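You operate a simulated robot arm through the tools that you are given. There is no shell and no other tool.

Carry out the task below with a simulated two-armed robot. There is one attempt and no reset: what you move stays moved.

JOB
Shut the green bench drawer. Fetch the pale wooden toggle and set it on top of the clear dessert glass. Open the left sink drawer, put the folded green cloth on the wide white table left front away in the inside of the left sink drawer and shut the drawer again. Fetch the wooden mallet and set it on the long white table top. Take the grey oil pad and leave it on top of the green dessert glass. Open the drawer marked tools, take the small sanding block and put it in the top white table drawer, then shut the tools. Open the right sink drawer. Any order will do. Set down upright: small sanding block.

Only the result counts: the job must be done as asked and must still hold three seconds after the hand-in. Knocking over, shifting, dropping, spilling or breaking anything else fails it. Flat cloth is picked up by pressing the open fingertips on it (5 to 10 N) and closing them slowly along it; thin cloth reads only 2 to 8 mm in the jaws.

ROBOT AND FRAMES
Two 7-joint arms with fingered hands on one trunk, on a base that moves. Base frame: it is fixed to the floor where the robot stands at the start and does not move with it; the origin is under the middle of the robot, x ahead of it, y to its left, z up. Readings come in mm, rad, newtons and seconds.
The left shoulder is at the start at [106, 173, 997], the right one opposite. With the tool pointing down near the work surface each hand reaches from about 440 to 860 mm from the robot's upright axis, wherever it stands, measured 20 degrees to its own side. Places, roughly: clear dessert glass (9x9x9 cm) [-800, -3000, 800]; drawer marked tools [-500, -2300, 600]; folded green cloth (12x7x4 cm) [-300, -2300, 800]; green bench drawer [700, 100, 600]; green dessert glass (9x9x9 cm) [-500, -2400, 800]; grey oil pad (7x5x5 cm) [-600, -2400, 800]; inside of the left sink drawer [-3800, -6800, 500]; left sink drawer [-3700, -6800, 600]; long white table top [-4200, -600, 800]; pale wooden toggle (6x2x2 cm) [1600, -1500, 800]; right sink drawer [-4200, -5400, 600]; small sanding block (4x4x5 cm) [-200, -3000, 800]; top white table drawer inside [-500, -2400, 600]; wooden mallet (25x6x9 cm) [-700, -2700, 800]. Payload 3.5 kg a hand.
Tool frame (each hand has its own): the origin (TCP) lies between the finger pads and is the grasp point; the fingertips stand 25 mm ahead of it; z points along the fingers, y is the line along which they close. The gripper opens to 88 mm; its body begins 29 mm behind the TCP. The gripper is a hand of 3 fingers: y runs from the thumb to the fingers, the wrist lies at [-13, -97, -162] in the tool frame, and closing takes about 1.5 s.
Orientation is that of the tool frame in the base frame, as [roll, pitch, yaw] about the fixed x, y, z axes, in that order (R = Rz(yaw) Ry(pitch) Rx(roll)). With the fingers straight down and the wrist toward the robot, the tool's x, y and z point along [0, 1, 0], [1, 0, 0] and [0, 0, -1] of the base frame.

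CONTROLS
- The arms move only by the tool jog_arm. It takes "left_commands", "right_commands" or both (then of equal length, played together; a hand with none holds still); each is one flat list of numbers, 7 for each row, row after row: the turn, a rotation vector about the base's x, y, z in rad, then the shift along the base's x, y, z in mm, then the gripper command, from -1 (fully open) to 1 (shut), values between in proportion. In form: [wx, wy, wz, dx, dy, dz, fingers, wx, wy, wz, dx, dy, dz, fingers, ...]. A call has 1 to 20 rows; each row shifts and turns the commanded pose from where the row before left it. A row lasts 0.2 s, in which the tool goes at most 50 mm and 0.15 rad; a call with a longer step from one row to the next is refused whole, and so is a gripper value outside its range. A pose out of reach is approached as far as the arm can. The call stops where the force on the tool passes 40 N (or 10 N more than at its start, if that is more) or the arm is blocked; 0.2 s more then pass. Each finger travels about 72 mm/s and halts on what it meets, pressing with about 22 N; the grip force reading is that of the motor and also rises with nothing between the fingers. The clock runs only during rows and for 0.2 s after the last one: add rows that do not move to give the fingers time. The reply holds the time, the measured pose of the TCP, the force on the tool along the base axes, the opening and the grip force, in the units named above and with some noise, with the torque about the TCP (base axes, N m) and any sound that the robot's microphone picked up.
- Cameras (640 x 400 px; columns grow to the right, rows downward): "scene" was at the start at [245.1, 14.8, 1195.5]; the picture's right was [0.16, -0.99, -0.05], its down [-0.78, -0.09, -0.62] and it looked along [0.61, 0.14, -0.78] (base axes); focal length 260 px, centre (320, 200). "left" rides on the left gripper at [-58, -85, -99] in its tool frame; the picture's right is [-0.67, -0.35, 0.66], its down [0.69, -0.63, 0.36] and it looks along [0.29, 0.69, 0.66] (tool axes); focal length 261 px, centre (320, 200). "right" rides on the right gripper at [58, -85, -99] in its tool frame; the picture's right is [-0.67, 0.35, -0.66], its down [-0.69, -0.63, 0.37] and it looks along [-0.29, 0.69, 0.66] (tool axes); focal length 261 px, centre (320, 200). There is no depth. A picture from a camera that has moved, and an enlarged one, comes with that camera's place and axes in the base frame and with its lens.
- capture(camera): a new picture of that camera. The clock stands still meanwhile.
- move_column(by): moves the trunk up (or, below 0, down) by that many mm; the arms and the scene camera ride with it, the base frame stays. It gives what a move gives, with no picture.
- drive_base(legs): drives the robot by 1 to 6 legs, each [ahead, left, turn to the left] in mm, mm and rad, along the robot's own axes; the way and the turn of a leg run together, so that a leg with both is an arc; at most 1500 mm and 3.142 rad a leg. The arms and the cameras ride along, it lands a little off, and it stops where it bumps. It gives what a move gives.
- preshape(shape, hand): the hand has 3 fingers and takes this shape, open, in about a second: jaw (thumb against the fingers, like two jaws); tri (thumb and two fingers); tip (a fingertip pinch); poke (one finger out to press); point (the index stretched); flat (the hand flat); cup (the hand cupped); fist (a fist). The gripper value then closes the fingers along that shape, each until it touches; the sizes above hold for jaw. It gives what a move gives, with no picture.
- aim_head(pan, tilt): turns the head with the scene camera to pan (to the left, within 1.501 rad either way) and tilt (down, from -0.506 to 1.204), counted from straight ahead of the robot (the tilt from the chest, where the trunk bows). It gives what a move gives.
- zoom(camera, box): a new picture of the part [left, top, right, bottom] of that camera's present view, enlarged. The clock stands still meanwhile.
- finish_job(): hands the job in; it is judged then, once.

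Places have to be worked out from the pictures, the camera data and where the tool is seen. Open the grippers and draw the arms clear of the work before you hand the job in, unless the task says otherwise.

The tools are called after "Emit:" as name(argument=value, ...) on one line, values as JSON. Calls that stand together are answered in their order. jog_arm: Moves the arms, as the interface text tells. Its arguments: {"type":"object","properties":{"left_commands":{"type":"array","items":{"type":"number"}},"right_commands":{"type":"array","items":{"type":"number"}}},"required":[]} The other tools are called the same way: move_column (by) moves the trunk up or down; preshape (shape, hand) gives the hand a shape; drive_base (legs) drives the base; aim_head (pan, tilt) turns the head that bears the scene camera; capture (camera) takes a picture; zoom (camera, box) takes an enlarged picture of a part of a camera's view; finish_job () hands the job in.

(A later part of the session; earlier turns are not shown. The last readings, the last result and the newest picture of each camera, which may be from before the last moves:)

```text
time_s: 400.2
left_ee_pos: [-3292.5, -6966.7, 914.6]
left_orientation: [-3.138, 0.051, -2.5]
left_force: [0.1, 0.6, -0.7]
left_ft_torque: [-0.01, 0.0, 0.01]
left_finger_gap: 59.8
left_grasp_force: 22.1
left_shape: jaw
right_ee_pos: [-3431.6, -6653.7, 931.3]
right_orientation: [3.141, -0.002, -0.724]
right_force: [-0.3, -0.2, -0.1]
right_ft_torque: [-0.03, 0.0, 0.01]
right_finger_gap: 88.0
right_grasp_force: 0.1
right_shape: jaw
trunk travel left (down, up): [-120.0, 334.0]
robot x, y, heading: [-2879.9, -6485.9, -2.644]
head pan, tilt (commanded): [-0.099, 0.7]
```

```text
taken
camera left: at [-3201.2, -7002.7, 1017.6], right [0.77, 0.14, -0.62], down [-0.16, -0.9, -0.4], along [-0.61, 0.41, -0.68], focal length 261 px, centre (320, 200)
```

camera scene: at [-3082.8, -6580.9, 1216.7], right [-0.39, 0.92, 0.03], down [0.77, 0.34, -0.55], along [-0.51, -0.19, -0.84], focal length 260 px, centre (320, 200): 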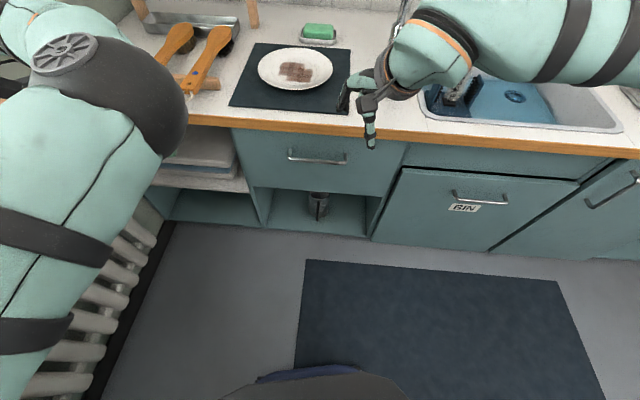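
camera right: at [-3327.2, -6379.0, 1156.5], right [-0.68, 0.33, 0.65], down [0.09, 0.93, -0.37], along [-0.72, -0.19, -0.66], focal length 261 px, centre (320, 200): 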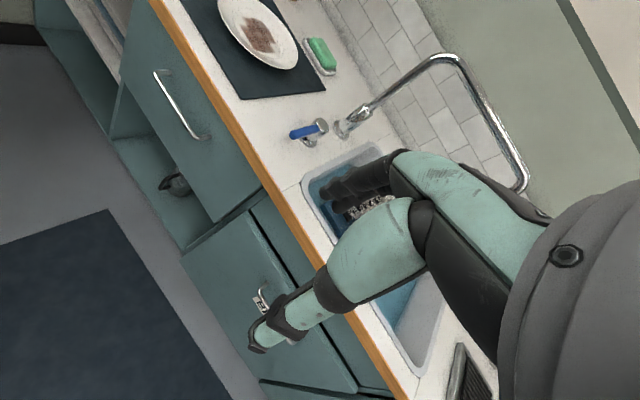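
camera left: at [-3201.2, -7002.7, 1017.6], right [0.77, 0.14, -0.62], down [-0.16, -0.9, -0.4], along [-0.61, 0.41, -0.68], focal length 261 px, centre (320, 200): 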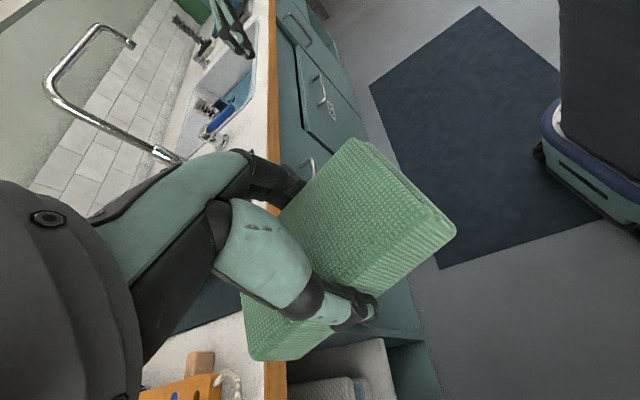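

I'll first turn the right hand's yaw to match the drawer axis, then tilt and lower it to a pre-grasp in front of the bar.

Emit:
jog_arm(right_commands=[0, 0, -0.133, 0, 0, 0, 0, 0, 0, -0.133, 0, 0, 0, 0.2, 0, 0, -0.133, 0, 0, 0, 0.3, 0, 0, -0.132, 0, 0, 0, 0.3])

Emit:
jog_arm(right_commands=[-0.0344, 0.1056, 0, -4.3, -8, -25.7, 0.3, -0.0344, 0.1056, 0, -4.3, -8, -25.7, 0.3, -0.0344, 0.1056, 0, -4.3, -8, -25.7, 0.3, -0.0344, 0.1056, 0, -4.3, -8, -25.7, 0.3, -0.0344, 0.1056, 0, -4.3, -8, -25.7, 0.3, -0.0344, 0.1056, 0, -4.3, -8, -25.7, 0.3, -0.0344, 0.1056, 0, -4.3, -8, -25.7, 0.3, -0.0344, 0.1056, 0, -4.3, -8, -25.7, 0.3, -0.0344, 0.1056, 0, -4.3, -8, -25.7, 0.3])

Emit:
capture(camera="right")

Emit:
capture(camera="scene")

```text
time_s: 401.2
left_ee_pos: [-3293.2, -6966.4, 915.2]
left_orientation: [-3.138, 0.054, -2.5]
left_force: [0.0, 0.4, 0.3]
left_ft_torque: [-0.01, 0.02, 0.01]
left_finger_gap: 59.6
left_grasp_force: 21.8
left_shape: jaw
right_ee_pos: [-3431.8, -6653.0, 932.3]
right_orientation: [-3.141, -0.003, -1.257]
right_force: [0.6, -0.4, -0.6]
right_ft_torque: [-0.02, -0.01, -0.01]
right_finger_gap: 30.9
right_grasp_force: 0.0
right_shape: jaw
trunk travel left (down, up): [-120.0, 334.0]
robot x, y, heading: [-2882.9, -6484.2, -2.65]
head pan, tilt (commanded): [-0.099, 0.7]
```

```text
time_s: 403.1
left_ee_pos: [-3291.8, -6969.2, 914.3]
left_orientation: [-3.138, 0.056, -2.496]
left_force: [0.5, -0.7, -0.7]
left_ft_torque: [0.0, 0.02, -0.01]
left_finger_gap: 59.5
left_grasp_force: 21.5
left_shape: jaw
right_ee_pos: [-3482.1, -6761.0, 808.9]
right_orientation: [2.244, -0.069, -1.424]
right_force: [0.6, 0.3, 0.0]
right_ft_torque: [0.0, 0.02, 0.0]
right_finger_gap: 30.8
right_grasp_force: 0.1
right_shape: jaw
right hand out of reach, approached as far as the arm can: row 5, 6, 7, 8, 9
trunk travel left (down, up): [-120.0, 334.0]
robot x, y, heading: [-2885.0, -6481.2, -2.646]
head pan, tilt (commanded): [-0.099, 0.7]
stopped in row 9 (right hand): the arm was blocked; the commanded pose is now the measured one
```

```text
taken
camera right: at [-3343.3, -6800.0, 808.2], right [0.19, 0.75, 0.63], down [0.01, 0.64, -0.77], along [-0.98, 0.15, 0.11], focal length 261 px, centre (320, 200)
```

right: 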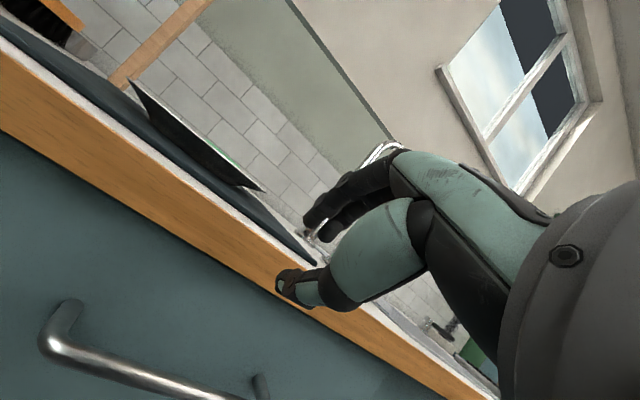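

```text
taken
camera scene: at [-3082.7, -6581.4, 1216.7], right [-0.39, 0.92, 0.03], down [0.77, 0.34, -0.55], along [-0.51, -0.19, -0.84], focal length 260 px, centre (320, 200)
```

scene: 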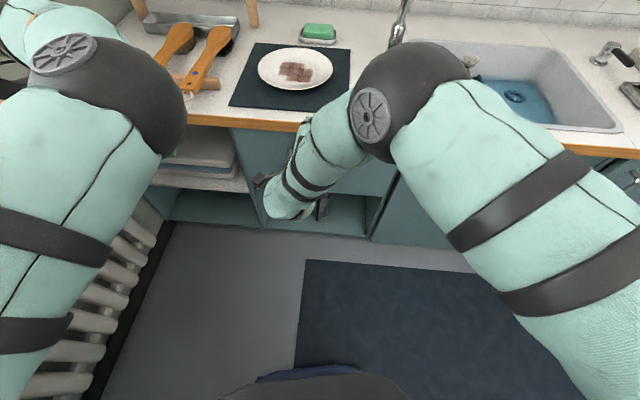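

The arm folded into a bad posture and was blocked above the counter edge. I'll reverse out: untilt while moving back and up.

Emit:
jog_arm(right_commands=[0.0344, -0.1056, 0.02, 6, 12, 15, 0.3, 0.0344, -0.1056, 0.02, 6, 12, 15, 0.3, 0.0344, -0.1056, 0.02, 6, 12, 15, 0.3, 0.0344, -0.1056, 0.02, 6, 12, 15, 0.3, 0.0344, -0.1056, 0.02, 6, 12, 15, 0.3, 0.0344, -0.1056, 0.02, 6, 12, 15, 0.3, 0.0344, -0.1056, 0.02, 6, 12, 15, 0.3, 0.0344, -0.1056, 0.02, 6, 12, 15, 0.3])

Emit:
capture(camera="scene")

```text
time_s: 404.9
left_ee_pos: [-3293.9, -6967.3, 915.6]
left_orientation: [-3.136, 0.053, -2.499]
left_force: [-0.8, 0.2, -0.7]
left_ft_torque: [-0.04, 0.01, -0.03]
left_finger_gap: 59.8
left_grasp_force: 22.3
left_shape: jaw
right_ee_pos: [-3432.2, -6665.2, 930.7]
right_orientation: [3.129, 0.016, -1.272]
right_force: [-0.3, -0.6, -0.6]
right_ft_torque: [0.02, 0.01, -0.01]
right_finger_gap: 30.9
right_grasp_force: 0.1
right_shape: jaw
trunk travel left (down, up): [-120.0, 334.0]
robot x, y, heading: [-2885.8, -6485.1, -2.647]
head pan, tilt (commanded): [-0.099, 0.7]
```

```text
taken
camera scene: at [-3082.8, -6580.1, 1216.8], right [-0.39, 0.92, 0.03], down [0.77, 0.34, -0.55], along [-0.51, -0.19, -0.84], focal length 260 px, centre (320, 200)
```

scene: 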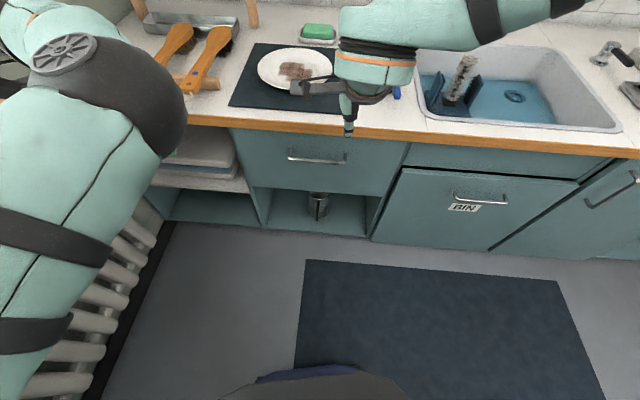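

The arm is back in its natural posture. A better geometry is to have the handle farther to the right, so I'll step 70 mm right and turn the robot left by 0.27 rad.

Emit:
drive_base(legs=[[0, -70, 0], [0, 0, 0.27]])

Emit:
capture(camera="scene")

```text
time_s: 406.8
left_ee_pos: [-3183.2, -6997.2, 914.4]
left_orientation: [-3.138, 0.056, -2.23]
left_force: [-0.5, 0.0, 0.4]
left_ft_torque: [-0.02, 0.0, -0.02]
left_finger_gap: 59.7
left_grasp_force: 22.4
left_shape: jaw
right_ee_pos: [-3397.3, -6743.2, 930.9]
right_orientation: [3.126, 0.018, -1.005]
right_force: [0.9, -0.4, -0.6]
right_ft_torque: [0.0, 0.01, 0.0]
right_finger_gap: 31.2
right_grasp_force: 0.1
right_shape: jaw
trunk travel left (down, up): [-120.0, 334.0]
robot x, y, heading: [-2912.7, -6419.2, -2.378]
head pan, tilt (commanded): [-0.099, 0.7]
```

```text
taken
camera scene: at [-3082.7, -6568.7, 1216.7], right [-0.62, 0.78, 0.03], down [0.65, 0.53, -0.55], along [-0.44, -0.32, -0.84], focal length 260 px, centre (320, 200)
```

scene: 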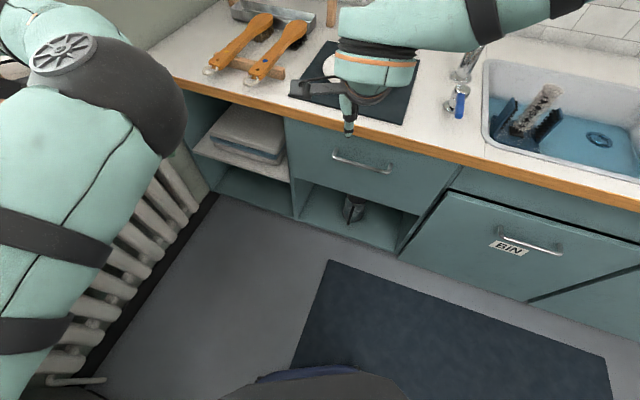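

The handle is now about 690 mm ahead and 194 mm right. I'll fix the yaw and try the tilt again from here in smaller steps.

Emit:
jog_arm(right_commands=[0, 0, -0.125, 0, 0, 0, 0.3, 0, 0, -0.125, 0, 0, 0, 0.3, -0.031, 0.0951, 0, -3.3, 3, -16.7, 0.3, -0.031, 0.0951, 0, -3.3, 3, -16.7, 0.3, -0.031, 0.0951, 0, -3.3, 3, -16.7, 0.3, -0.031, 0.0951, 0, -3.3, 3, -16.7, 0.3, -0.031, 0.0951, 0, -3.3, 3, -16.7, 0.3])

Emit:
capture(camera="scene")

```text
time_s: 408.4
left_ee_pos: [-3182.9, -6998.1, 915.5]
left_orientation: [-3.138, 0.055, -2.228]
left_force: [-0.1, -0.6, -1.1]
left_ft_torque: [0.0, -0.02, 0.02]
left_finger_gap: 59.6
left_grasp_force: 21.7
left_shape: jaw
right_ee_pos: [-3415.8, -6728.9, 845.7]
right_orientation: [2.626, 0.014, -1.262]
right_force: [0.3, -0.2, 0.2]
right_ft_torque: [-0.01, 0.0, 0.0]
right_finger_gap: 31.2
right_grasp_force: 0.2
right_shape: jaw
trunk travel left (down, up): [-120.0, 334.0]
robot x, y, heading: [-2914.2, -6420.1, -2.385]
head pan, tilt (commanded): [-0.099, 0.7]
```

```text
taken
camera scene: at [-3082.9, -6569.1, 1216.6], right [-0.62, 0.78, 0.03], down [0.65, 0.53, -0.55], along [-0.44, -0.32, -0.84], focal length 260 px, centre (320, 200)
```

scene: 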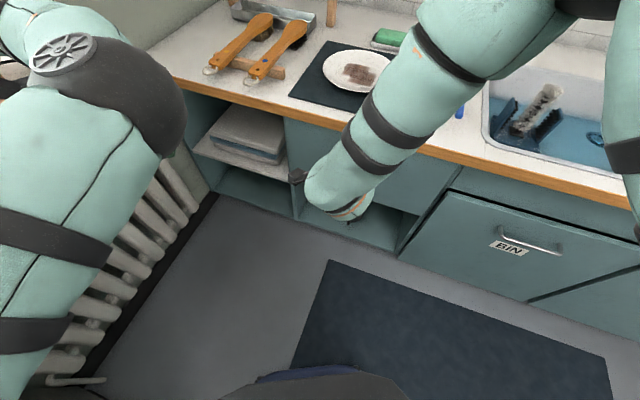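

The tilt itself works here, but the forearm now comes down from over the counter, which won't do. I'll reverse, back away from the counter, and re-pose the right arm in open space.

Emit:
jog_arm(right_commands=[0.031, -0.0951, 0, 3.3, -3, 16.7, 0.3, 0.031, -0.0951, 0, 3.3, -3, 16.7, 0.3, 0.031, -0.0951, 0, 3.3, -3, 16.7, 0.3, 0.031, -0.0951, 0, 3.3, -3, 16.7, 0.3, 0.031, -0.0951, 0, 3.3, -3, 16.7, 0.3])

Emit:
drive_base(legs=[[-100, -250, 0], [-200, 0, 0]])

Emit:
capture(camera="scene")

```text
time_s: 409.6
left_ee_pos: [-3182.9, -6998.0, 913.8]
left_orientation: [-3.136, 0.056, -2.231]
left_force: [0.1, -1.6, -0.9]
left_ft_torque: [0.0, -0.03, 0.02]
left_finger_gap: 59.6
left_grasp_force: 21.8
left_shape: jaw
right_ee_pos: [-3398.7, -6743.2, 929.8]
right_orientation: [3.127, 0.015, -1.254]
right_force: [0.7, 0.2, 0.1]
right_ft_torque: [0.02, 0.03, -0.05]
right_finger_gap: 31.1
right_grasp_force: 0.1
right_shape: jaw
trunk travel left (down, up): [-120.0, 334.0]
robot x, y, heading: [-2915.8, -6421.7, -2.384]
head pan, tilt (commanded): [-0.099, 0.7]
```

```text
time_s: 412.7
left_ee_pos: [-3136.9, -6610.2, 914.4]
left_orientation: [-3.137, 0.055, -2.227]
left_force: [-0.1, 0.1, 0.6]
left_ft_torque: [0.02, 0.0, 0.01]
left_finger_gap: 59.5
left_grasp_force: 22.2
left_shape: jaw
right_ee_pos: [-3353.8, -6355.9, 931.0]
right_orientation: [3.126, 0.017, -1.254]
right_force: [-1.1, -0.1, -0.3]
right_ft_torque: [0.01, 0.04, 0.0]
right_finger_gap: 31.0
right_grasp_force: 0.0
right_shape: jaw
trunk travel left (down, up): [-120.0, 334.0]
robot x, y, heading: [-2873.7, -6033.7, -2.377]
head pan, tilt (commanded): [-0.099, 0.7]
```

```text
taken
camera scene: at [-3038.4, -6180.3, 1216.6], right [-0.62, 0.78, 0.03], down [0.65, 0.53, -0.55], along [-0.44, -0.32, -0.84], focal length 260 px, centre (320, 200)
```

scene: 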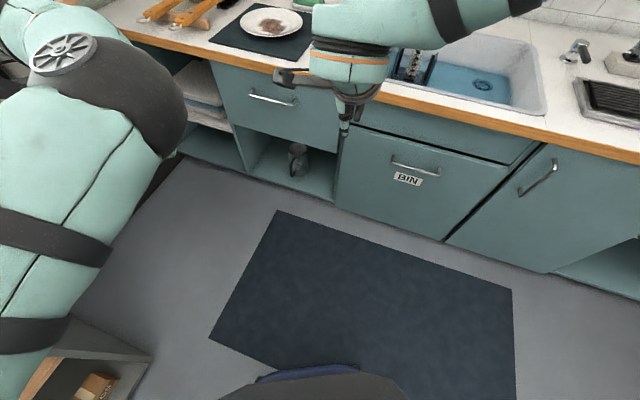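

Clear of the counter now. I'll swing the right hand out to the right with an outward yaw so the elbow settles outward.

Emit:
jog_arm(right_commands=[0, 0, 0.13, -10.9, 29.4, -5, 0.3, 0, 0, 0.13, -10.9, 29.4, -5, 0.3, 0, 0, 0.13, -10.9, 29.4, -5, 0.3, 0, 0, 0.13, -10.9, 29.4, -5, 0.3, 0, 0, 0.13, -10.9, 29.4, -5, 0.3, 0, 0, 0.13, -10.9, 29.4, -5, 0.3, 0, 0, 0.13, -10.9, 29.4, -5, 0.3, 0, 0, 0.13, -10.9, 29.4, -5, 0.3])

Emit:
aim_head(pan=-0.6, tilt=0.5)

Emit:
capture(camera="scene")

```text
time_s: 414.5
left_ee_pos: [-3137.3, -6609.5, 913.9]
left_orientation: [-3.137, 0.054, -2.226]
left_force: [-0.1, 0.7, -0.7]
left_ft_torque: [0.04, 0.0, 0.02]
left_finger_gap: 59.7
left_grasp_force: 22.1
left_shape: jaw
right_ee_pos: [-3430.0, -6151.5, 894.5]
right_orientation: [3.125, 0.016, -0.342]
right_force: [-0.7, 0.1, 1.0]
right_ft_torque: [0.03, 0.0, 0.0]
right_finger_gap: 30.8
right_grasp_force: 0.0
right_shape: jaw
right hand out of reach, approached as far as the arm can: row 8
trunk travel left (down, up): [-120.0, 334.0]
robot x, y, heading: [-2875.5, -6031.2, -2.374]
head pan, tilt (commanded): [-0.099, 0.7]
```

```text
time_s: 415.4
left_ee_pos: [-3137.4, -6609.0, 913.8]
left_orientation: [-3.136, 0.054, -2.227]
left_force: [-0.1, -0.7, -0.1]
left_ft_torque: [0.0, -0.01, -0.01]
left_finger_gap: 59.6
left_grasp_force: 21.9
left_shape: jaw
right_ee_pos: [-3430.3, -6151.5, 896.1]
right_orientation: [3.126, 0.016, -0.343]
right_force: [-0.1, 0.3, 0.1]
right_ft_torque: [-0.02, 0.0, 0.03]
right_finger_gap: 30.9
right_grasp_force: 0.2
right_shape: jaw
trunk travel left (down, up): [-120.0, 334.0]
robot x, y, heading: [-2873.9, -6031.2, -2.376]
head pan, tilt (commanded): [-0.6, 0.499]
```

```text
taken
camera scene: at [-3065.4, -6146.8, 1236.3], right [-0.18, 0.97, 0.16], down [0.64, 0.24, -0.73], along [-0.74, -0.03, -0.67], focal length 260 px, centre (320, 200)
```

scene: 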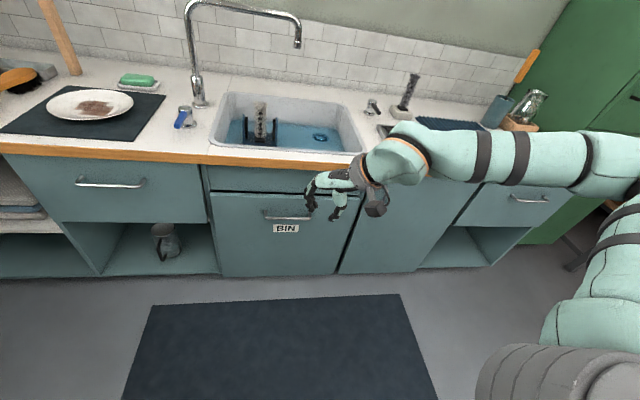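

The elbow is out to the right now. I'll test the forward tilt here in free space, straight ahead at about 600 mm and 200 mm right.

Emit:
jog_arm(right_commands=[0, 0, -0.092, -3, -30.4, -9, 0.3, 0, 0, -0.092, -3, -30.4, -9, 0.3, 0, 0, -0.092, -3, -30.4, -9, 0.3, 0, 0, -0.092, -3, -30.4, -9, 0.3, 0, 0, -0.092, -3, -30.4, -9, 0.3, -0.0903, 0.0936, 0, 0, 0, -20, 0.3, -0.0903, 0.0936, 0, 0, 0, -20, 0.3, -0.0903, 0.0936, 0, 0, 0, -20, 0.3, -0.0903, 0.0936, 0, 0, 0, -20, 0.3, -0.0903, 0.0936, 0, 0, 0, -20, 0.3, -0.0903, 0.0936, 0, 0, 0, -20, 0.3, -0.0903, 0.0936, 0, 0, 0, -20, 0.3])

Emit:
capture(camera="scene")

```text
time_s: 418.1
left_ee_pos: [-3138.3, -6609.7, 914.3]
left_orientation: [-3.136, 0.054, -2.225]
left_force: [-0.5, -0.1, -0.5]
left_ft_torque: [-0.01, 0.0, 0.0]
left_finger_gap: 59.4
left_grasp_force: 21.2
left_shape: jaw
right_ee_pos: [-3435.6, -6308.9, 824.3]
right_orientation: [2.967, 0.011, -0.795]
right_force: [0.3, -0.2, -0.6]
right_ft_torque: [-0.08, 0.01, 0.03]
right_finger_gap: 31.1
right_grasp_force: 0.1
right_shape: jaw
right hand out of reach, approached as far as the arm can: row 7, 8, 9, 10, 11, 12
trunk travel left (down, up): [-120.0, 334.0]
robot x, y, heading: [-2877.2, -6034.0, -2.377]
head pan, tilt (commanded): [-0.6, 0.499]
```

```text
taken
camera scene: at [-3065.5, -6146.8, 1236.4], right [-0.18, 0.97, 0.16], down [0.64, 0.24, -0.73], along [-0.74, -0.03, -0.67], focal length 260 px, centre (320, 200)
```

scene: 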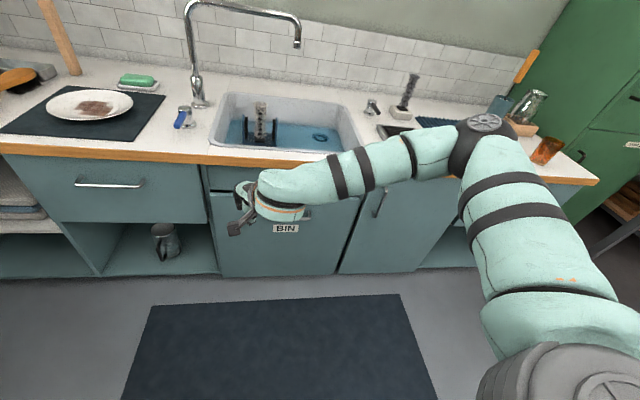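

Forward tilt isn't available in this arm posture, and a gripping hand would foul the counter edge anyway. An option is to hook the bar from above with a single stretched index finger; I'll set the "point" shape on the right hand and look at its geometry.

Emit:
preshape(hand="right", shape="point")

Emit:
capture(camera="right")

Emit:
capture(camera="scene")

```text
time_s: 418.9
left_ee_pos: [-3137.0, -6610.4, 913.8]
left_orientation: [-3.137, 0.054, -2.226]
left_force: [0.1, 0.1, -1.7]
left_ft_torque: [-0.02, 0.02, 0.02]
left_finger_gap: 59.6
left_grasp_force: 22.3
left_shape: jaw
right_ee_pos: [-3436.8, -6310.4, 824.0]
right_orientation: [2.966, 0.013, -0.795]
right_force: [0.4, 0.4, 0.4]
right_ft_torque: [-0.01, 0.02, 0.04]
right_finger_gap: 80.8
right_grasp_force: 0.1
right_shape: point
trunk travel left (down, up): [-120.0, 334.0]
robot x, y, heading: [-2872.6, -6032.4, -2.383]
head pan, tilt (commanded): [-0.6, 0.499]
```

```text
taken
camera right: at [-3322.9, -6282.3, 906.0], right [-0.63, 0.31, 0.71], down [-0.09, 0.88, -0.46], along [-0.77, -0.35, -0.53], focal length 261 px, centre (320, 200)
```

right: 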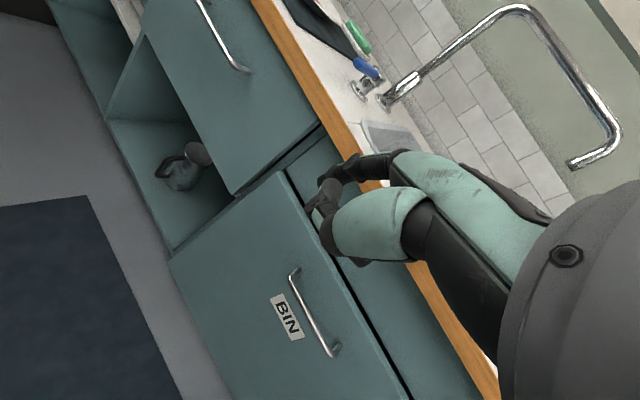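

```text
taken
camera scene: at [-3065.5, -6146.7, 1236.4], right [-0.18, 0.97, 0.16], down [0.64, 0.24, -0.73], along [-0.74, -0.03, -0.67], focal length 260 px, centre (320, 200)
```

scene: 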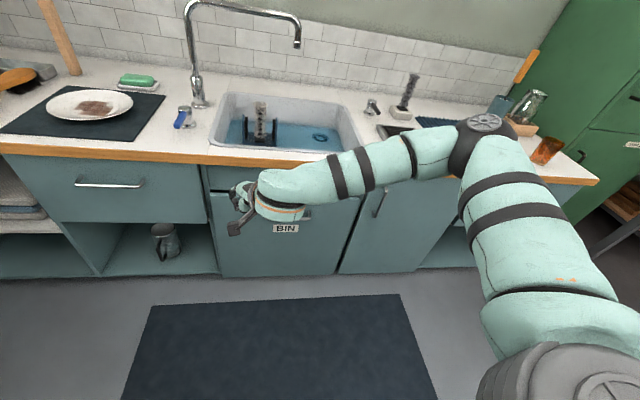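

I'll zoom on the hand in both views to see how the index protrudes.

Emit:
zoom(camera="right", box=[280, 120, 460, 290])

Emit:
zoom(camera="scene", box=[210, 150, 330, 250])

Emit:
capture(camera="left")

```text
2.35 times, centred on (370, 205) of right
camera zoom: at [-3322.9, -6282.3, 906.0], right [-0.63, 0.31, 0.71], down [-0.09, 0.88, -0.46], along [-0.77, -0.35, -0.53], focal length 613 px, centre (202, 188)
```

zoom: 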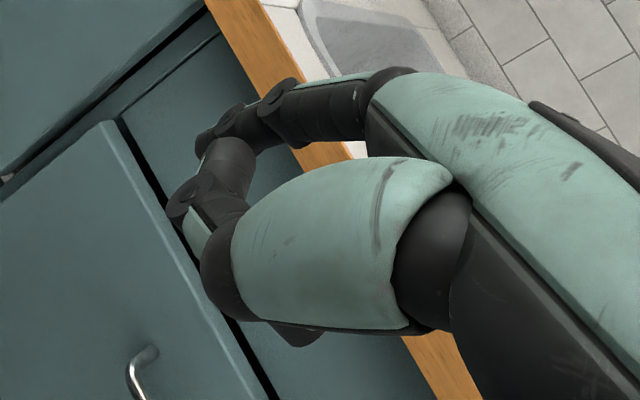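

```text
4.00 times, centred on (270, 200) of scene
camera zoom: at [-3065.5, -6146.7, 1236.4], right [-0.18, 0.97, 0.16], down [0.64, 0.24, -0.73], along [-0.74, -0.03, -0.67], focal length 1039 px, centre (520, 200)
```

zoom: 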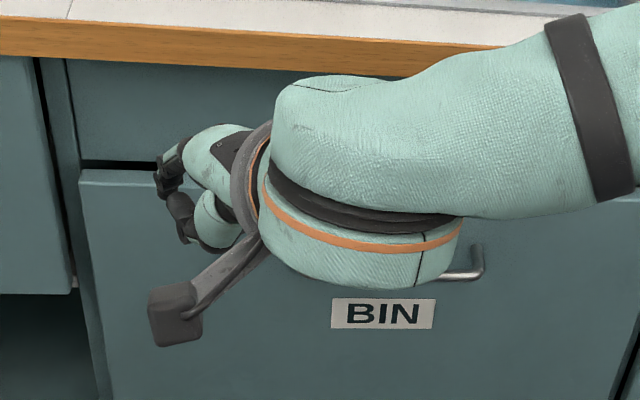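

```text
taken
camera left: at [-3038.5, -6619.2, 1017.2], right [0.71, 0.34, -0.62], down [0.09, -0.91, -0.4], along [-0.7, 0.23, -0.68], focal length 261 px, centre (320, 200)
```

left: 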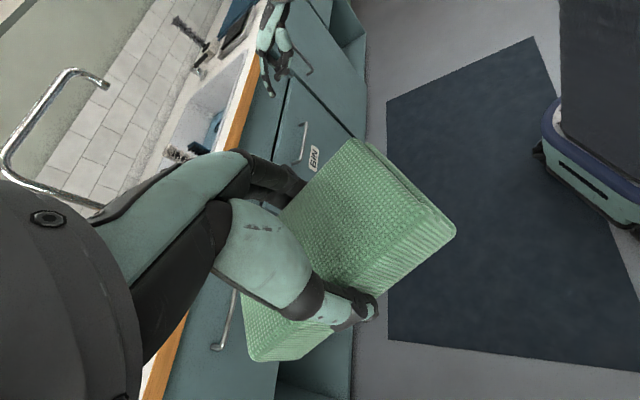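

The left camera sees the right hand from the side. I'll zoom there to judge the index direction.

Emit:
zoom(camera="left", box=[230, 0, 350, 100])

```text
4.00 times, centred on (290, 50) of left
camera zoom: at [-3038.5, -6619.2, 1017.2], right [0.71, 0.34, -0.62], down [0.09, -0.91, -0.4], along [-0.7, 0.23, -0.68], focal length 1043 px, centre (440, 800)
```

zoom: 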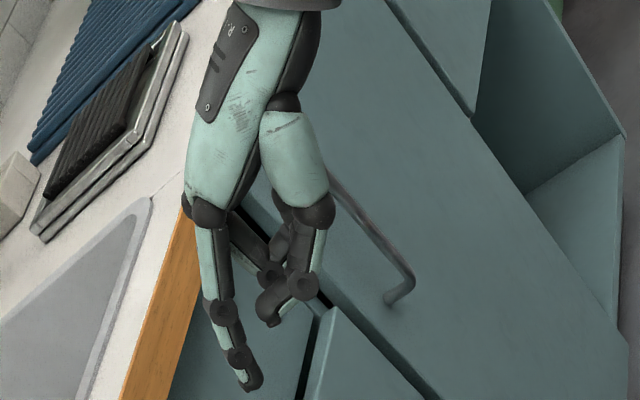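

The index hangs down and slightly outward ahead of the palm, so it can hook behind the bar from above while the palm stays clear of the counter edge. I'll return to the position beside the drawer with this hand shape.

Emit:
drive_base(legs=[[0, 0, -0.247], [215, 375, 0]])

Emit:
aim_head(pan=-0.1, tilt=0.7)

Emit:
capture(camera="scene")

```text
time_s: 422.4
left_ee_pos: [-3273.0, -6957.1, 914.6]
left_orientation: [-3.139, 0.054, -2.479]
left_force: [0.4, -0.9, 0.1]
left_ft_torque: [0.04, 0.06, -0.01]
left_finger_gap: 59.8
left_grasp_force: 22.1
left_shape: jaw
right_ee_pos: [-3488.8, -6591.9, 824.2]
right_orientation: [2.967, 0.014, -1.047]
right_force: [0.3, -1.2, -0.1]
right_ft_torque: [0.04, -0.03, -0.02]
right_finger_gap: 80.5
right_grasp_force: 0.0
right_shape: point
trunk travel left (down, up): [-120.0, 334.0]
robot x, y, heading: [-2873.7, -6465.1, -2.629]
head pan, tilt (commanded): [-0.6, 0.499]
```

```text
time_s: 423.4
left_ee_pos: [-3274.3, -6957.5, 915.2]
left_orientation: [-3.135, 0.054, -2.478]
left_force: [1.3, 0.4, 0.1]
left_ft_torque: [0.01, 0.0, -0.02]
left_finger_gap: 59.5
left_grasp_force: 21.8
left_shape: jaw
right_ee_pos: [-3488.2, -6591.7, 822.8]
right_orientation: [2.966, 0.012, -1.046]
right_force: [-0.1, -0.6, 0.2]
right_ft_torque: [-0.03, -0.02, -0.01]
right_finger_gap: 80.8
right_grasp_force: 0.0
right_shape: point
trunk travel left (down, up): [-120.0, 334.0]
robot x, y, heading: [-2871.2, -6465.4, -2.63]
head pan, tilt (commanded): [-0.099, 0.7]
```

```text
taken
camera scene: at [-3070.8, -6566.0, 1216.7], right [-0.41, 0.91, 0.03], down [0.76, 0.35, -0.55], along [-0.51, -0.2, -0.84], focal length 260 px, centre (320, 200)
```

scene: 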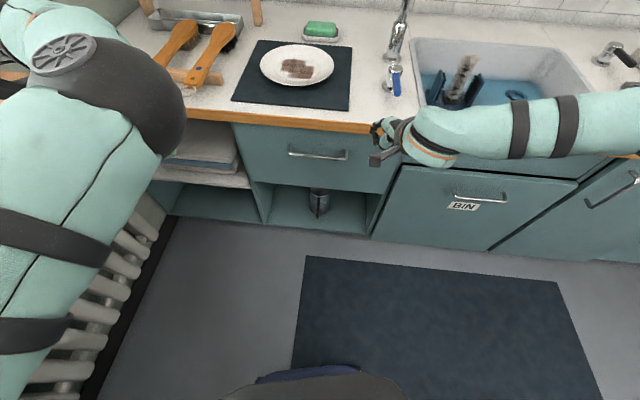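

I'll square the hand, bring it vertical, and move it in front of the handle with the fingertip at about z=735.

Emit:
jog_arm(right_commands=[0.027, -0.083, -0.105, 0, 0, 0, -1, 0.027, -0.083, -0.104, 0, 0, 0, -1, 0, 0, 0, 2.3, -30.4, -15, -1, 0, 0, 0, 2.3, -30.4, -15, -1, 0, 0, 0, 2.3, -30.4, -15, -1, 0, 0, 0, 2.3, -30.4, -15, -1, 0, 0, 0, 0, 0, 0, -1])

Emit:
capture(camera="right")

Emit:
capture(camera="scene")

Emit:
capture(camera="left")

```text
time_s: 425.0
left_ee_pos: [-3274.2, -6955.8, 915.6]
left_orientation: [-3.137, 0.056, -2.477]
left_force: [0.3, -0.2, 0.2]
left_ft_torque: [0.02, -0.01, -0.01]
left_finger_gap: 59.4
left_grasp_force: 22.2
left_shape: jaw
right_ee_pos: [-3478.9, -6714.6, 764.0]
right_orientation: [-3.141, -0.007, -1.256]
right_force: [0.3, 0.4, 0.1]
right_ft_torque: [0.02, 0.06, -0.02]
right_finger_gap: 80.7
right_grasp_force: 0.0
right_shape: point
trunk travel left (down, up): [-120.0, 334.0]
robot x, y, heading: [-2872.0, -6468.5, -2.629]
head pan, tilt (commanded): [-0.099, 0.7]
```

```text
taken
camera right: at [-3380.2, -6743.4, 863.6], right [-0.54, 0.53, 0.65], down [0.39, 0.84, -0.37], along [-0.75, 0.05, -0.66], focal length 261 px, centre (320, 200)
```

right: 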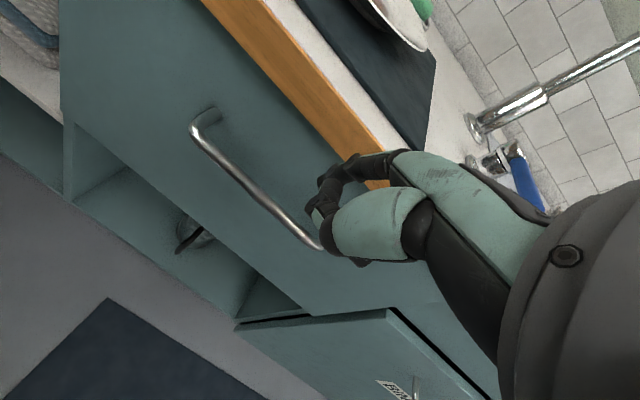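

```text
taken
camera scene: at [-3070.7, -6565.5, 1216.8], right [-0.41, 0.91, 0.03], down [0.76, 0.35, -0.55], along [-0.51, -0.2, -0.84], focal length 260 px, centre (320, 200)
```

scene: 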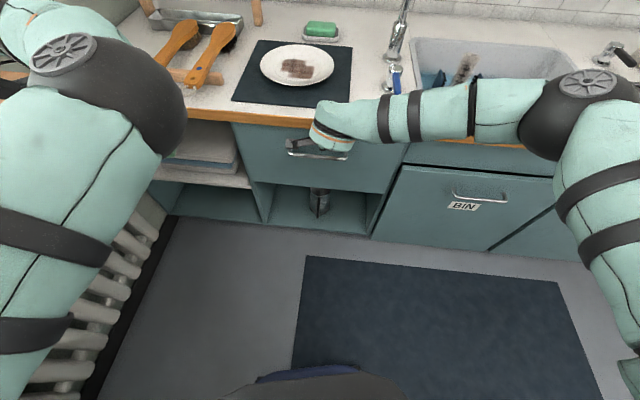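

```text
taken
camera left: at [-3180.0, -6990.6, 1017.5], right [0.77, 0.16, -0.62], down [-0.14, -0.91, -0.4], along [-0.62, 0.39, -0.68], focal length 261 px, centre (320, 200)
```

left: 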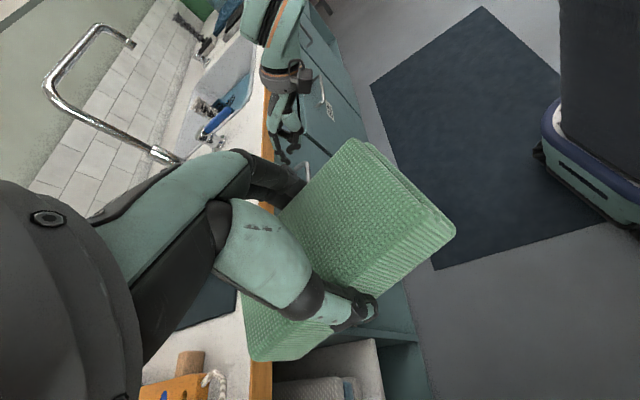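

The hand is vertical in front of the handle. I'll zoom in from the left camera (side view) and the right camera to relate the fingertip to the bar.

Emit:
zoom(camera="left", box=[240, 80, 360, 190])

Emit:
zoom(camera="right", box=[170, 110, 410, 290])

```text
3.64 times, centred on (300, 135) of left
camera zoom: at [-3180.0, -6990.6, 1017.5], right [0.77, 0.16, -0.62], down [-0.14, -0.91, -0.4], along [-0.62, 0.39, -0.68], focal length 948 px, centre (393, 436)
```

zoom: 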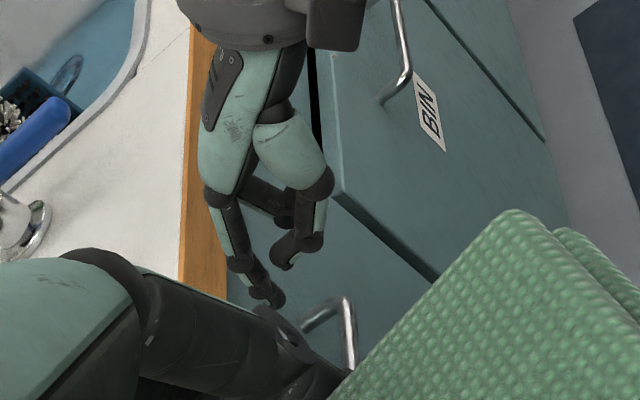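

```text
2.22 times, centred on (290, 200) of right
camera zoom: at [-3380.2, -6743.4, 863.6], right [-0.54, 0.53, 0.65], down [0.39, 0.84, -0.37], along [-0.75, 0.05, -0.66], focal length 579 px, centre (387, 200)
```

zoom: 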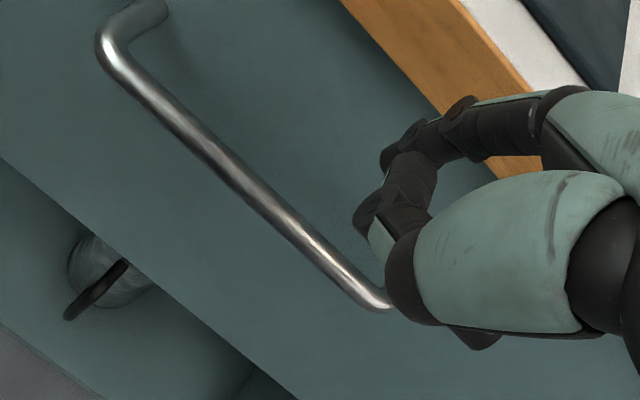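

Combining the views, the bar is at a≈5447, z≈687, and the fingertip at a≈5443, z≈745. I'll zoom tighter on the hand from the side to see how low the folded digits hang relative to the index tip.

Emit:
zoom(camera="left", box=[280, 110, 340, 165])

Emit:
zoom(camera="right", box=[290, 140, 430, 280])

```text
7.27 times, centred on (310, 138) of left
camera zoom: at [-3180.0, -6990.6, 1017.5], right [0.77, 0.16, -0.62], down [-0.14, -0.91, -0.4], along [-0.62, 0.39, -0.68], focal length 1896 px, centre (393, 654)
```

zoom: 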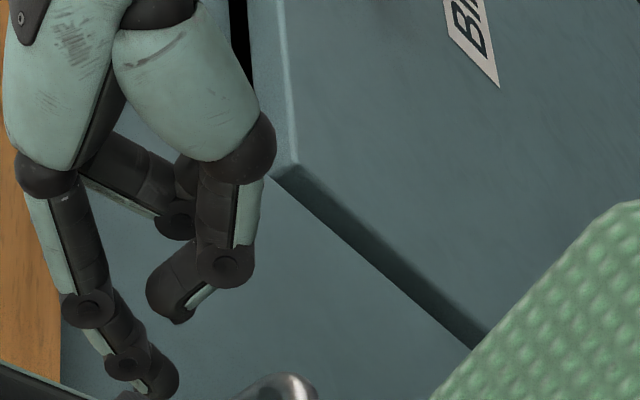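

```text
2.86 times, centred on (360, 210) of right
camera zoom: at [-3380.2, -6743.4, 863.6], right [-0.54, 0.53, 0.65], down [0.39, 0.84, -0.37], along [-0.75, 0.05, -0.66], focal length 745 px, centre (206, 171)
```

zoom: 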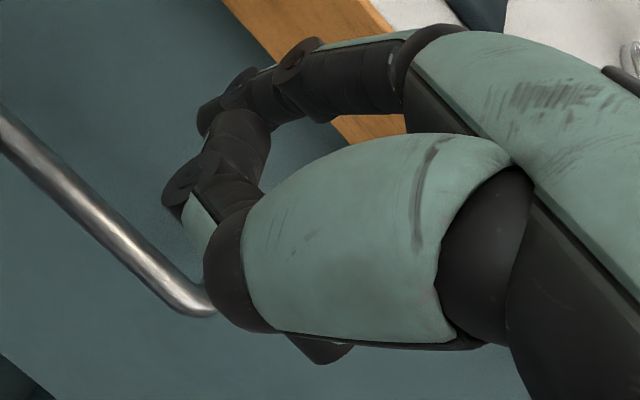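

The thumb hangs only about 6 mm higher than the index tip, leaving little room for the bar. I'll try closing the grip command to see whether the other digits curl away while the index stays out.

Emit:
jog_arm(right_commands=[0, 0, 0, 0, 0, 0, 0, 0, 0, 0, 0, 0, 0, 0.5, 0, 0, 0, 0, 0, 0, 1, 0, 0, 0, 0, 0, 0, 1, 0, 0, 0, 0, 0, 0, 1, 0, 0, 0, 0, 0, 0, 1])

Emit:
zoom(camera="left", box=[280, 110, 340, 165])

Emit:
zoom(camera="right", box=[250, 120, 430, 290])

```text
time_s: 426.4
left_ee_pos: [-3273.8, -6957.9, 915.3]
left_orientation: [-3.135, 0.053, -2.478]
left_force: [0.7, 0.4, -0.5]
left_ft_torque: [0.03, 0.03, -0.01]
left_finger_gap: 59.7
left_grasp_force: 22.3
left_shape: jaw
right_ee_pos: [-3480.2, -6713.9, 763.4]
right_orientation: [-3.141, -0.007, -1.254]
right_force: [0.3, 0.6, 0.6]
right_ft_torque: [0.01, 0.02, -0.04]
right_finger_gap: 80.7
right_grasp_force: 0.0
right_shape: point
trunk travel left (down, up): [-120.0, 334.0]
robot x, y, heading: [-2873.2, -6469.0, -2.629]
head pan, tilt (commanded): [-0.099, 0.7]
```

```text
7.27 times, centred on (310, 138) of left
camera zoom: at [-3180.1, -6991.2, 1017.1], right [0.77, 0.16, -0.62], down [-0.14, -0.91, -0.4], along [-0.62, 0.39, -0.68], focal length 1896 px, centre (393, 654)
```

zoom: 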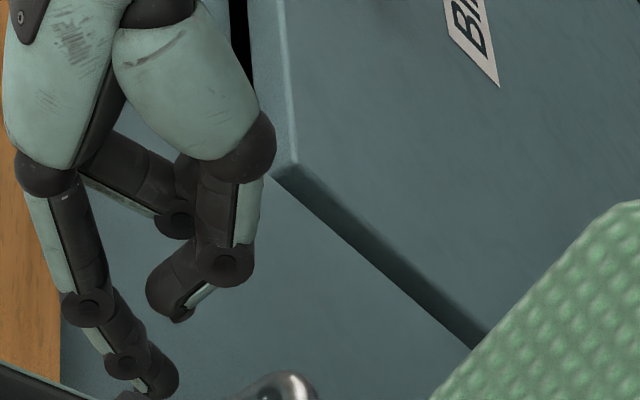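

```text
2.35 times, centred on (340, 205) of right
camera zoom: at [-3380.3, -6743.7, 863.6], right [-0.54, 0.53, 0.65], down [0.39, 0.84, -0.37], along [-0.75, 0.05, -0.66], focal length 613 px, centre (273, 188)
```

zoom: 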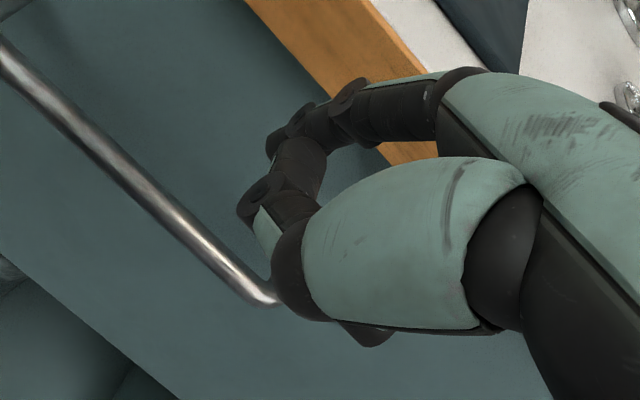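

"Point" stays fixed, so I'll go back to the jaw shape: with about 0.5 rad tilt and a 40 mm gap, the fingers fit behind the bar and clear the counter edge. I'll lift the hand away, restore the jaw shape, and reposition the base where that tilt was reachable.

Emit:
jog_arm(right_commands=[0, 0, 0, 14, 4.6, 40, -1, 0, 0, 0, 14, 4.6, 42, -1, 0, 0, 0, 14, 4.6, 42, -1, 0, 0, 0, 14, 4.6, 42, -1])

Emit:
preshape(hand="right", shape="jaw")

Emit:
drive_base(legs=[[0, -126, 0.251], [77, 0, 0]])

Emit:
capture(camera="scene")

```text
time_s: 427.4
left_ee_pos: [-3272.8, -6956.7, 915.2]
left_orientation: [-3.14, 0.053, -2.477]
left_force: [-0.6, -0.2, -1.2]
left_ft_torque: [0.03, 0.03, 0.01]
left_finger_gap: 59.4
left_grasp_force: 21.4
left_shape: jaw
right_ee_pos: [-3422.6, -6694.5, 929.9]
right_orientation: [3.14, -0.007, -1.255]
right_force: [-0.5, 0.8, 0.2]
right_ft_torque: [-0.02, 0.0, -0.01]
right_finger_gap: 80.6
right_grasp_force: 0.0
right_shape: point
trunk travel left (down, up): [-120.0, 334.0]
robot x, y, heading: [-2872.4, -6465.0, -2.628]
head pan, tilt (commanded): [-0.099, 0.7]
```

```text
time_s: 428.3
left_ee_pos: [-3274.1, -6956.4, 914.8]
left_orientation: [-3.136, 0.054, -2.479]
left_force: [0.1, -0.9, -0.8]
left_ft_torque: [-0.01, -0.02, -0.02]
left_finger_gap: 59.4
left_grasp_force: 22.4
left_shape: jaw
right_ee_pos: [-3423.7, -6696.3, 928.7]
right_orientation: [-3.14, -0.007, -1.255]
right_force: [0.3, 0.0, 0.3]
right_ft_torque: [0.01, -0.01, -0.01]
right_finger_gap: 87.7
right_grasp_force: 0.2
right_shape: jaw
trunk travel left (down, up): [-120.0, 334.0]
robot x, y, heading: [-2874.0, -6466.2, -2.629]
head pan, tilt (commanded): [-0.099, 0.7]
```

```text
time_s: 430.2
left_ee_pos: [-3273.4, -6991.2, 913.7]
left_orientation: [-3.136, 0.053, -2.232]
left_force: [-0.4, 1.0, -0.4]
left_ft_torque: [0.0, -0.01, -0.01]
left_finger_gap: 59.7
left_grasp_force: 22.0
left_shape: jaw
right_ee_pos: [-3481.8, -6775.8, 929.3]
right_orientation: [-3.141, -0.007, -1.008]
right_force: [-0.2, 0.4, 0.4]
right_ft_torque: [-0.02, -0.04, 0.0]
right_finger_gap: 87.6
right_grasp_force: 0.1
right_shape: jaw
trunk travel left (down, up): [-120.0, 334.0]
robot x, y, heading: [-3002.0, -6416.0, -2.377]
head pan, tilt (commanded): [-0.099, 0.7]
```

```text
taken
camera scene: at [-3172.6, -6562.9, 1216.6], right [-0.62, 0.79, 0.03], down [0.65, 0.53, -0.55], along [-0.44, -0.32, -0.84], focal length 260 px, centre (320, 200)
```

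scene: 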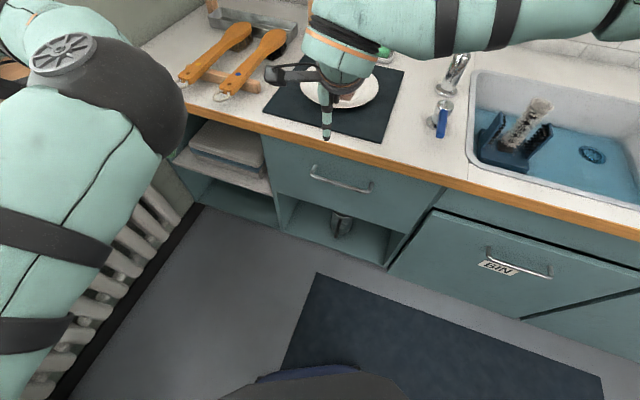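

I'll back the hand off the counter, square its yaw to the drawer, and tilt it 0.5 rad while lowering to z≈850.

Emit:
jog_arm(right_commands=[0, 0, -0.1235, 9.1, 10.9, -6, 0.09, 0, 0, -0.1235, 9.1, 10.9, -6, 0.09, -0.0388, 0.1189, 0, 9.1, 10.9, -16, 0.09, -0.0388, 0.1189, 0, 9.1, 10.9, -16, 0.09, -0.0388, 0.1189, 0, 9.1, 10.9, -16, 0.09, -0.0388, 0.1189, 0, 9, 10.9, -18, 0.09, 0, 0, 0, 0, 0, 0, 0.09])

Emit:
capture(camera="scene")

Emit:
capture(camera="right")

```text
time_s: 431.8
left_ee_pos: [-3271.9, -6992.0, 913.3]
left_orientation: [-3.138, 0.054, -2.231]
left_force: [0.3, 0.6, -0.2]
left_ft_torque: [-0.01, -0.03, 0.04]
left_finger_gap: 59.8
left_grasp_force: 22.0
left_shape: jaw
right_ee_pos: [-3428.4, -6708.8, 851.3]
right_orientation: [2.64, -0.006, -1.251]
right_force: [-0.3, 0.3, 0.7]
right_ft_torque: [0.0, -0.01, 0.01]
right_finger_gap: 40.4
right_grasp_force: 0.1
right_shape: jaw
trunk travel left (down, up): [-120.0, 334.0]
robot x, y, heading: [-3007.5, -6416.0, -2.379]
head pan, tilt (commanded): [-0.099, 0.7]
```

```text
taken
camera scene: at [-3172.5, -6562.2, 1216.7], right [-0.62, 0.79, 0.03], down [0.65, 0.53, -0.55], along [-0.44, -0.32, -0.84], focal length 260 px, centre (320, 200)
```

scene: 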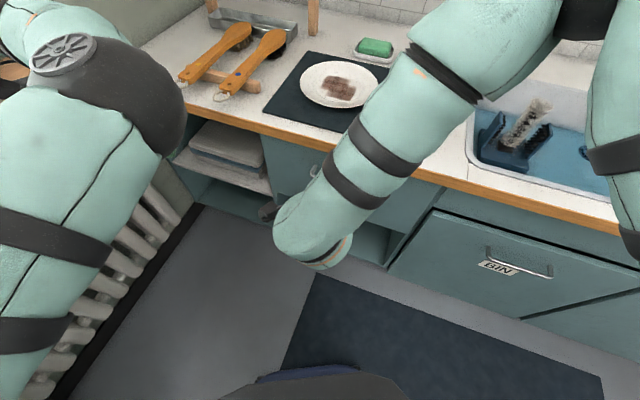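

```text
taken
camera right: at [-3293.2, -6726.4, 898.3], right [-0.2, 0.64, 0.74], down [0.14, 0.77, -0.63], along [-0.97, -0.02, -0.25], focal length 261 px, centre (320, 200)
```

right: 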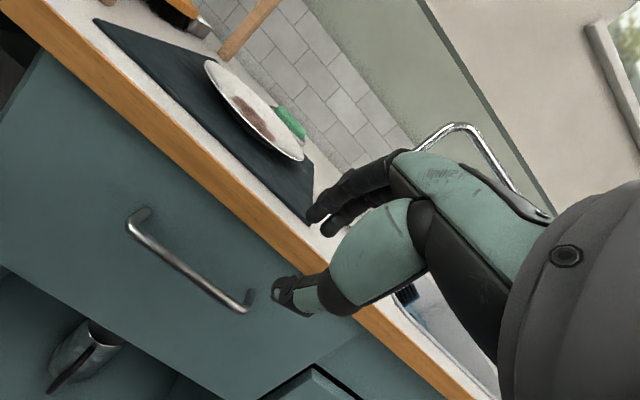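

Tilt 0.5 is reached with the hand in front of the handle, and the hand view agrees with the bar estimate. I'll advance along the tool axis in stages, checking the forearm against the counter and faucet.

Emit:
jog_arm(right_commands=[0, 0, 0, -12.6, -4.1, -24.2, 0.09, 0, 0, 0, -12.6, -4.1, -24.2, 0.09, 0, 0, 0, -12.6, -4.1, -24.2, 0.09, 0, 0, 0, 0, 0, 0, 0.09])

Emit:
capture(camera="scene")

Emit:
capture(camera="right")

```text
time_s: 432.8
left_ee_pos: [-3271.5, -6991.5, 914.8]
left_orientation: [-3.137, 0.054, -2.23]
left_force: [0.5, -0.1, -0.9]
left_ft_torque: [-0.01, 0.01, -0.04]
left_finger_gap: 59.5
left_grasp_force: 22.0
left_shape: jaw
right_ee_pos: [-3465.8, -6721.1, 779.2]
right_orientation: [2.64, -0.004, -1.252]
right_force: [0.2, -0.1, 0.3]
right_ft_torque: [0.01, 0.0, -0.03]
right_finger_gap: 40.4
right_grasp_force: 0.1
right_shape: jaw
trunk travel left (down, up): [-120.0, 334.0]
robot x, y, heading: [-3007.0, -6417.1, -2.38]
head pan, tilt (commanded): [-0.099, 0.7]
```

```text
taken
camera scene: at [-3171.8, -6562.4, 1216.8], right [-0.62, 0.79, 0.03], down [0.65, 0.53, -0.55], along [-0.45, -0.32, -0.84], focal length 260 px, centre (320, 200)
```

scene: 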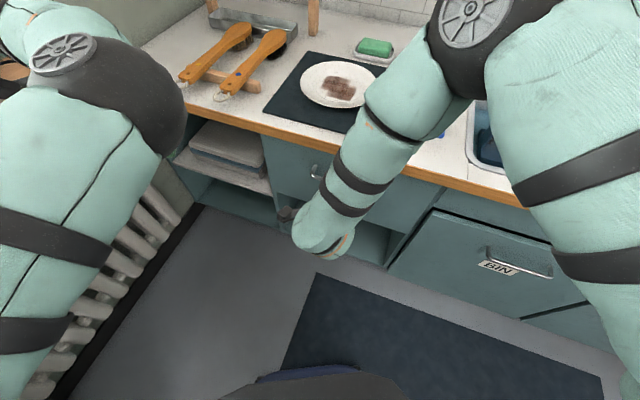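

```text
taken
camera right: at [-3330.9, -6738.9, 826.3], right [-0.2, 0.64, 0.74], down [0.14, 0.77, -0.63], along [-0.97, -0.02, -0.25], focal length 261 px, centre (320, 200)
```

right: 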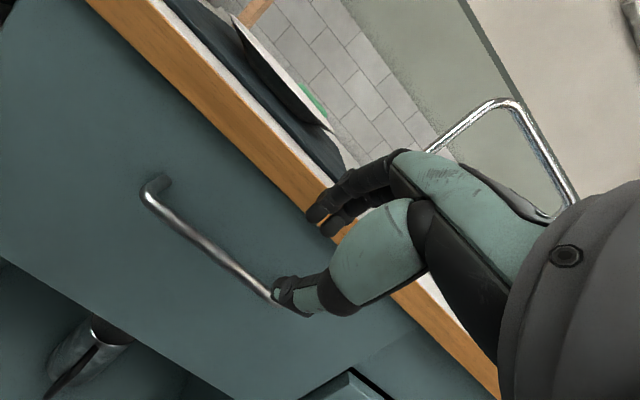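

The elbow is high and in front of the counter, and the bar estimate holds within 3 mm. I'll advance another 60 mm along the tool axis.

Emit:
jog_arm(right_commands=[0, 0, 0, -9.1, -3, -17.6, 0.09, 0, 0, 0, -9.1, -3, -17.6, 0.09, 0, 0, 0, -9.1, -3, -17.5, 0.09, 0, 0, 0, 0, 0, 0, 0.09])

Emit:
zoom(camera="right", box=[160, 140, 400, 330])

Emit:
zoom(camera="left", box=[200, 40, 360, 180])

```text
time_s: 433.8
left_ee_pos: [-3271.9, -6990.7, 914.2]
left_orientation: [-3.137, 0.054, -2.231]
left_force: [0.7, 0.5, -0.7]
left_ft_torque: [0.0, 0.0, 0.0]
left_finger_gap: 59.7
left_grasp_force: 21.8
left_shape: jaw
right_ee_pos: [-3492.8, -6730.9, 726.5]
right_orientation: [2.641, -0.003, -1.252]
right_force: [-0.6, 0.2, -0.1]
right_ft_torque: [0.01, -0.02, 0.02]
right_finger_gap: 40.5
right_grasp_force: 0.0
right_shape: jaw
trunk travel left (down, up): [-120.0, 334.0]
robot x, y, heading: [-3003.9, -6417.5, -2.384]
head pan, tilt (commanded): [-0.099, 0.7]
```

```text
2.11 times, centred on (280, 235) of right
camera zoom: at [-3358.2, -6747.8, 773.1], right [-0.2, 0.64, 0.74], down [0.14, 0.77, -0.63], along [-0.97, -0.02, -0.25], focal length 549 px, centre (404, 126)
```

zoom: 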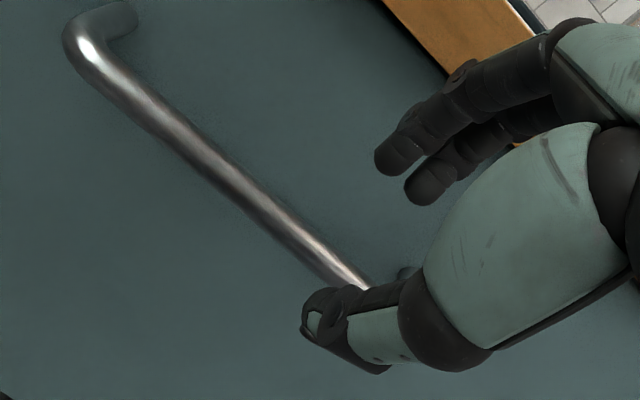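

```text
2.86 times, centred on (280, 110) of left
camera zoom: at [-3173.1, -7001.4, 1017.2], right [0.71, 0.34, -0.62], down [0.09, -0.91, -0.4], along [-0.7, 0.23, -0.68], focal length 745 px, centre (434, 457)
```

zoom: 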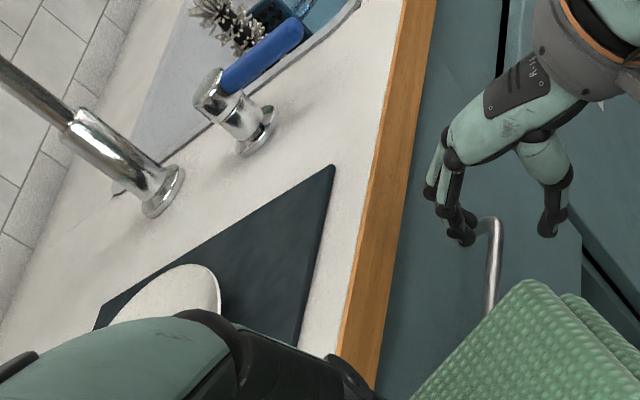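

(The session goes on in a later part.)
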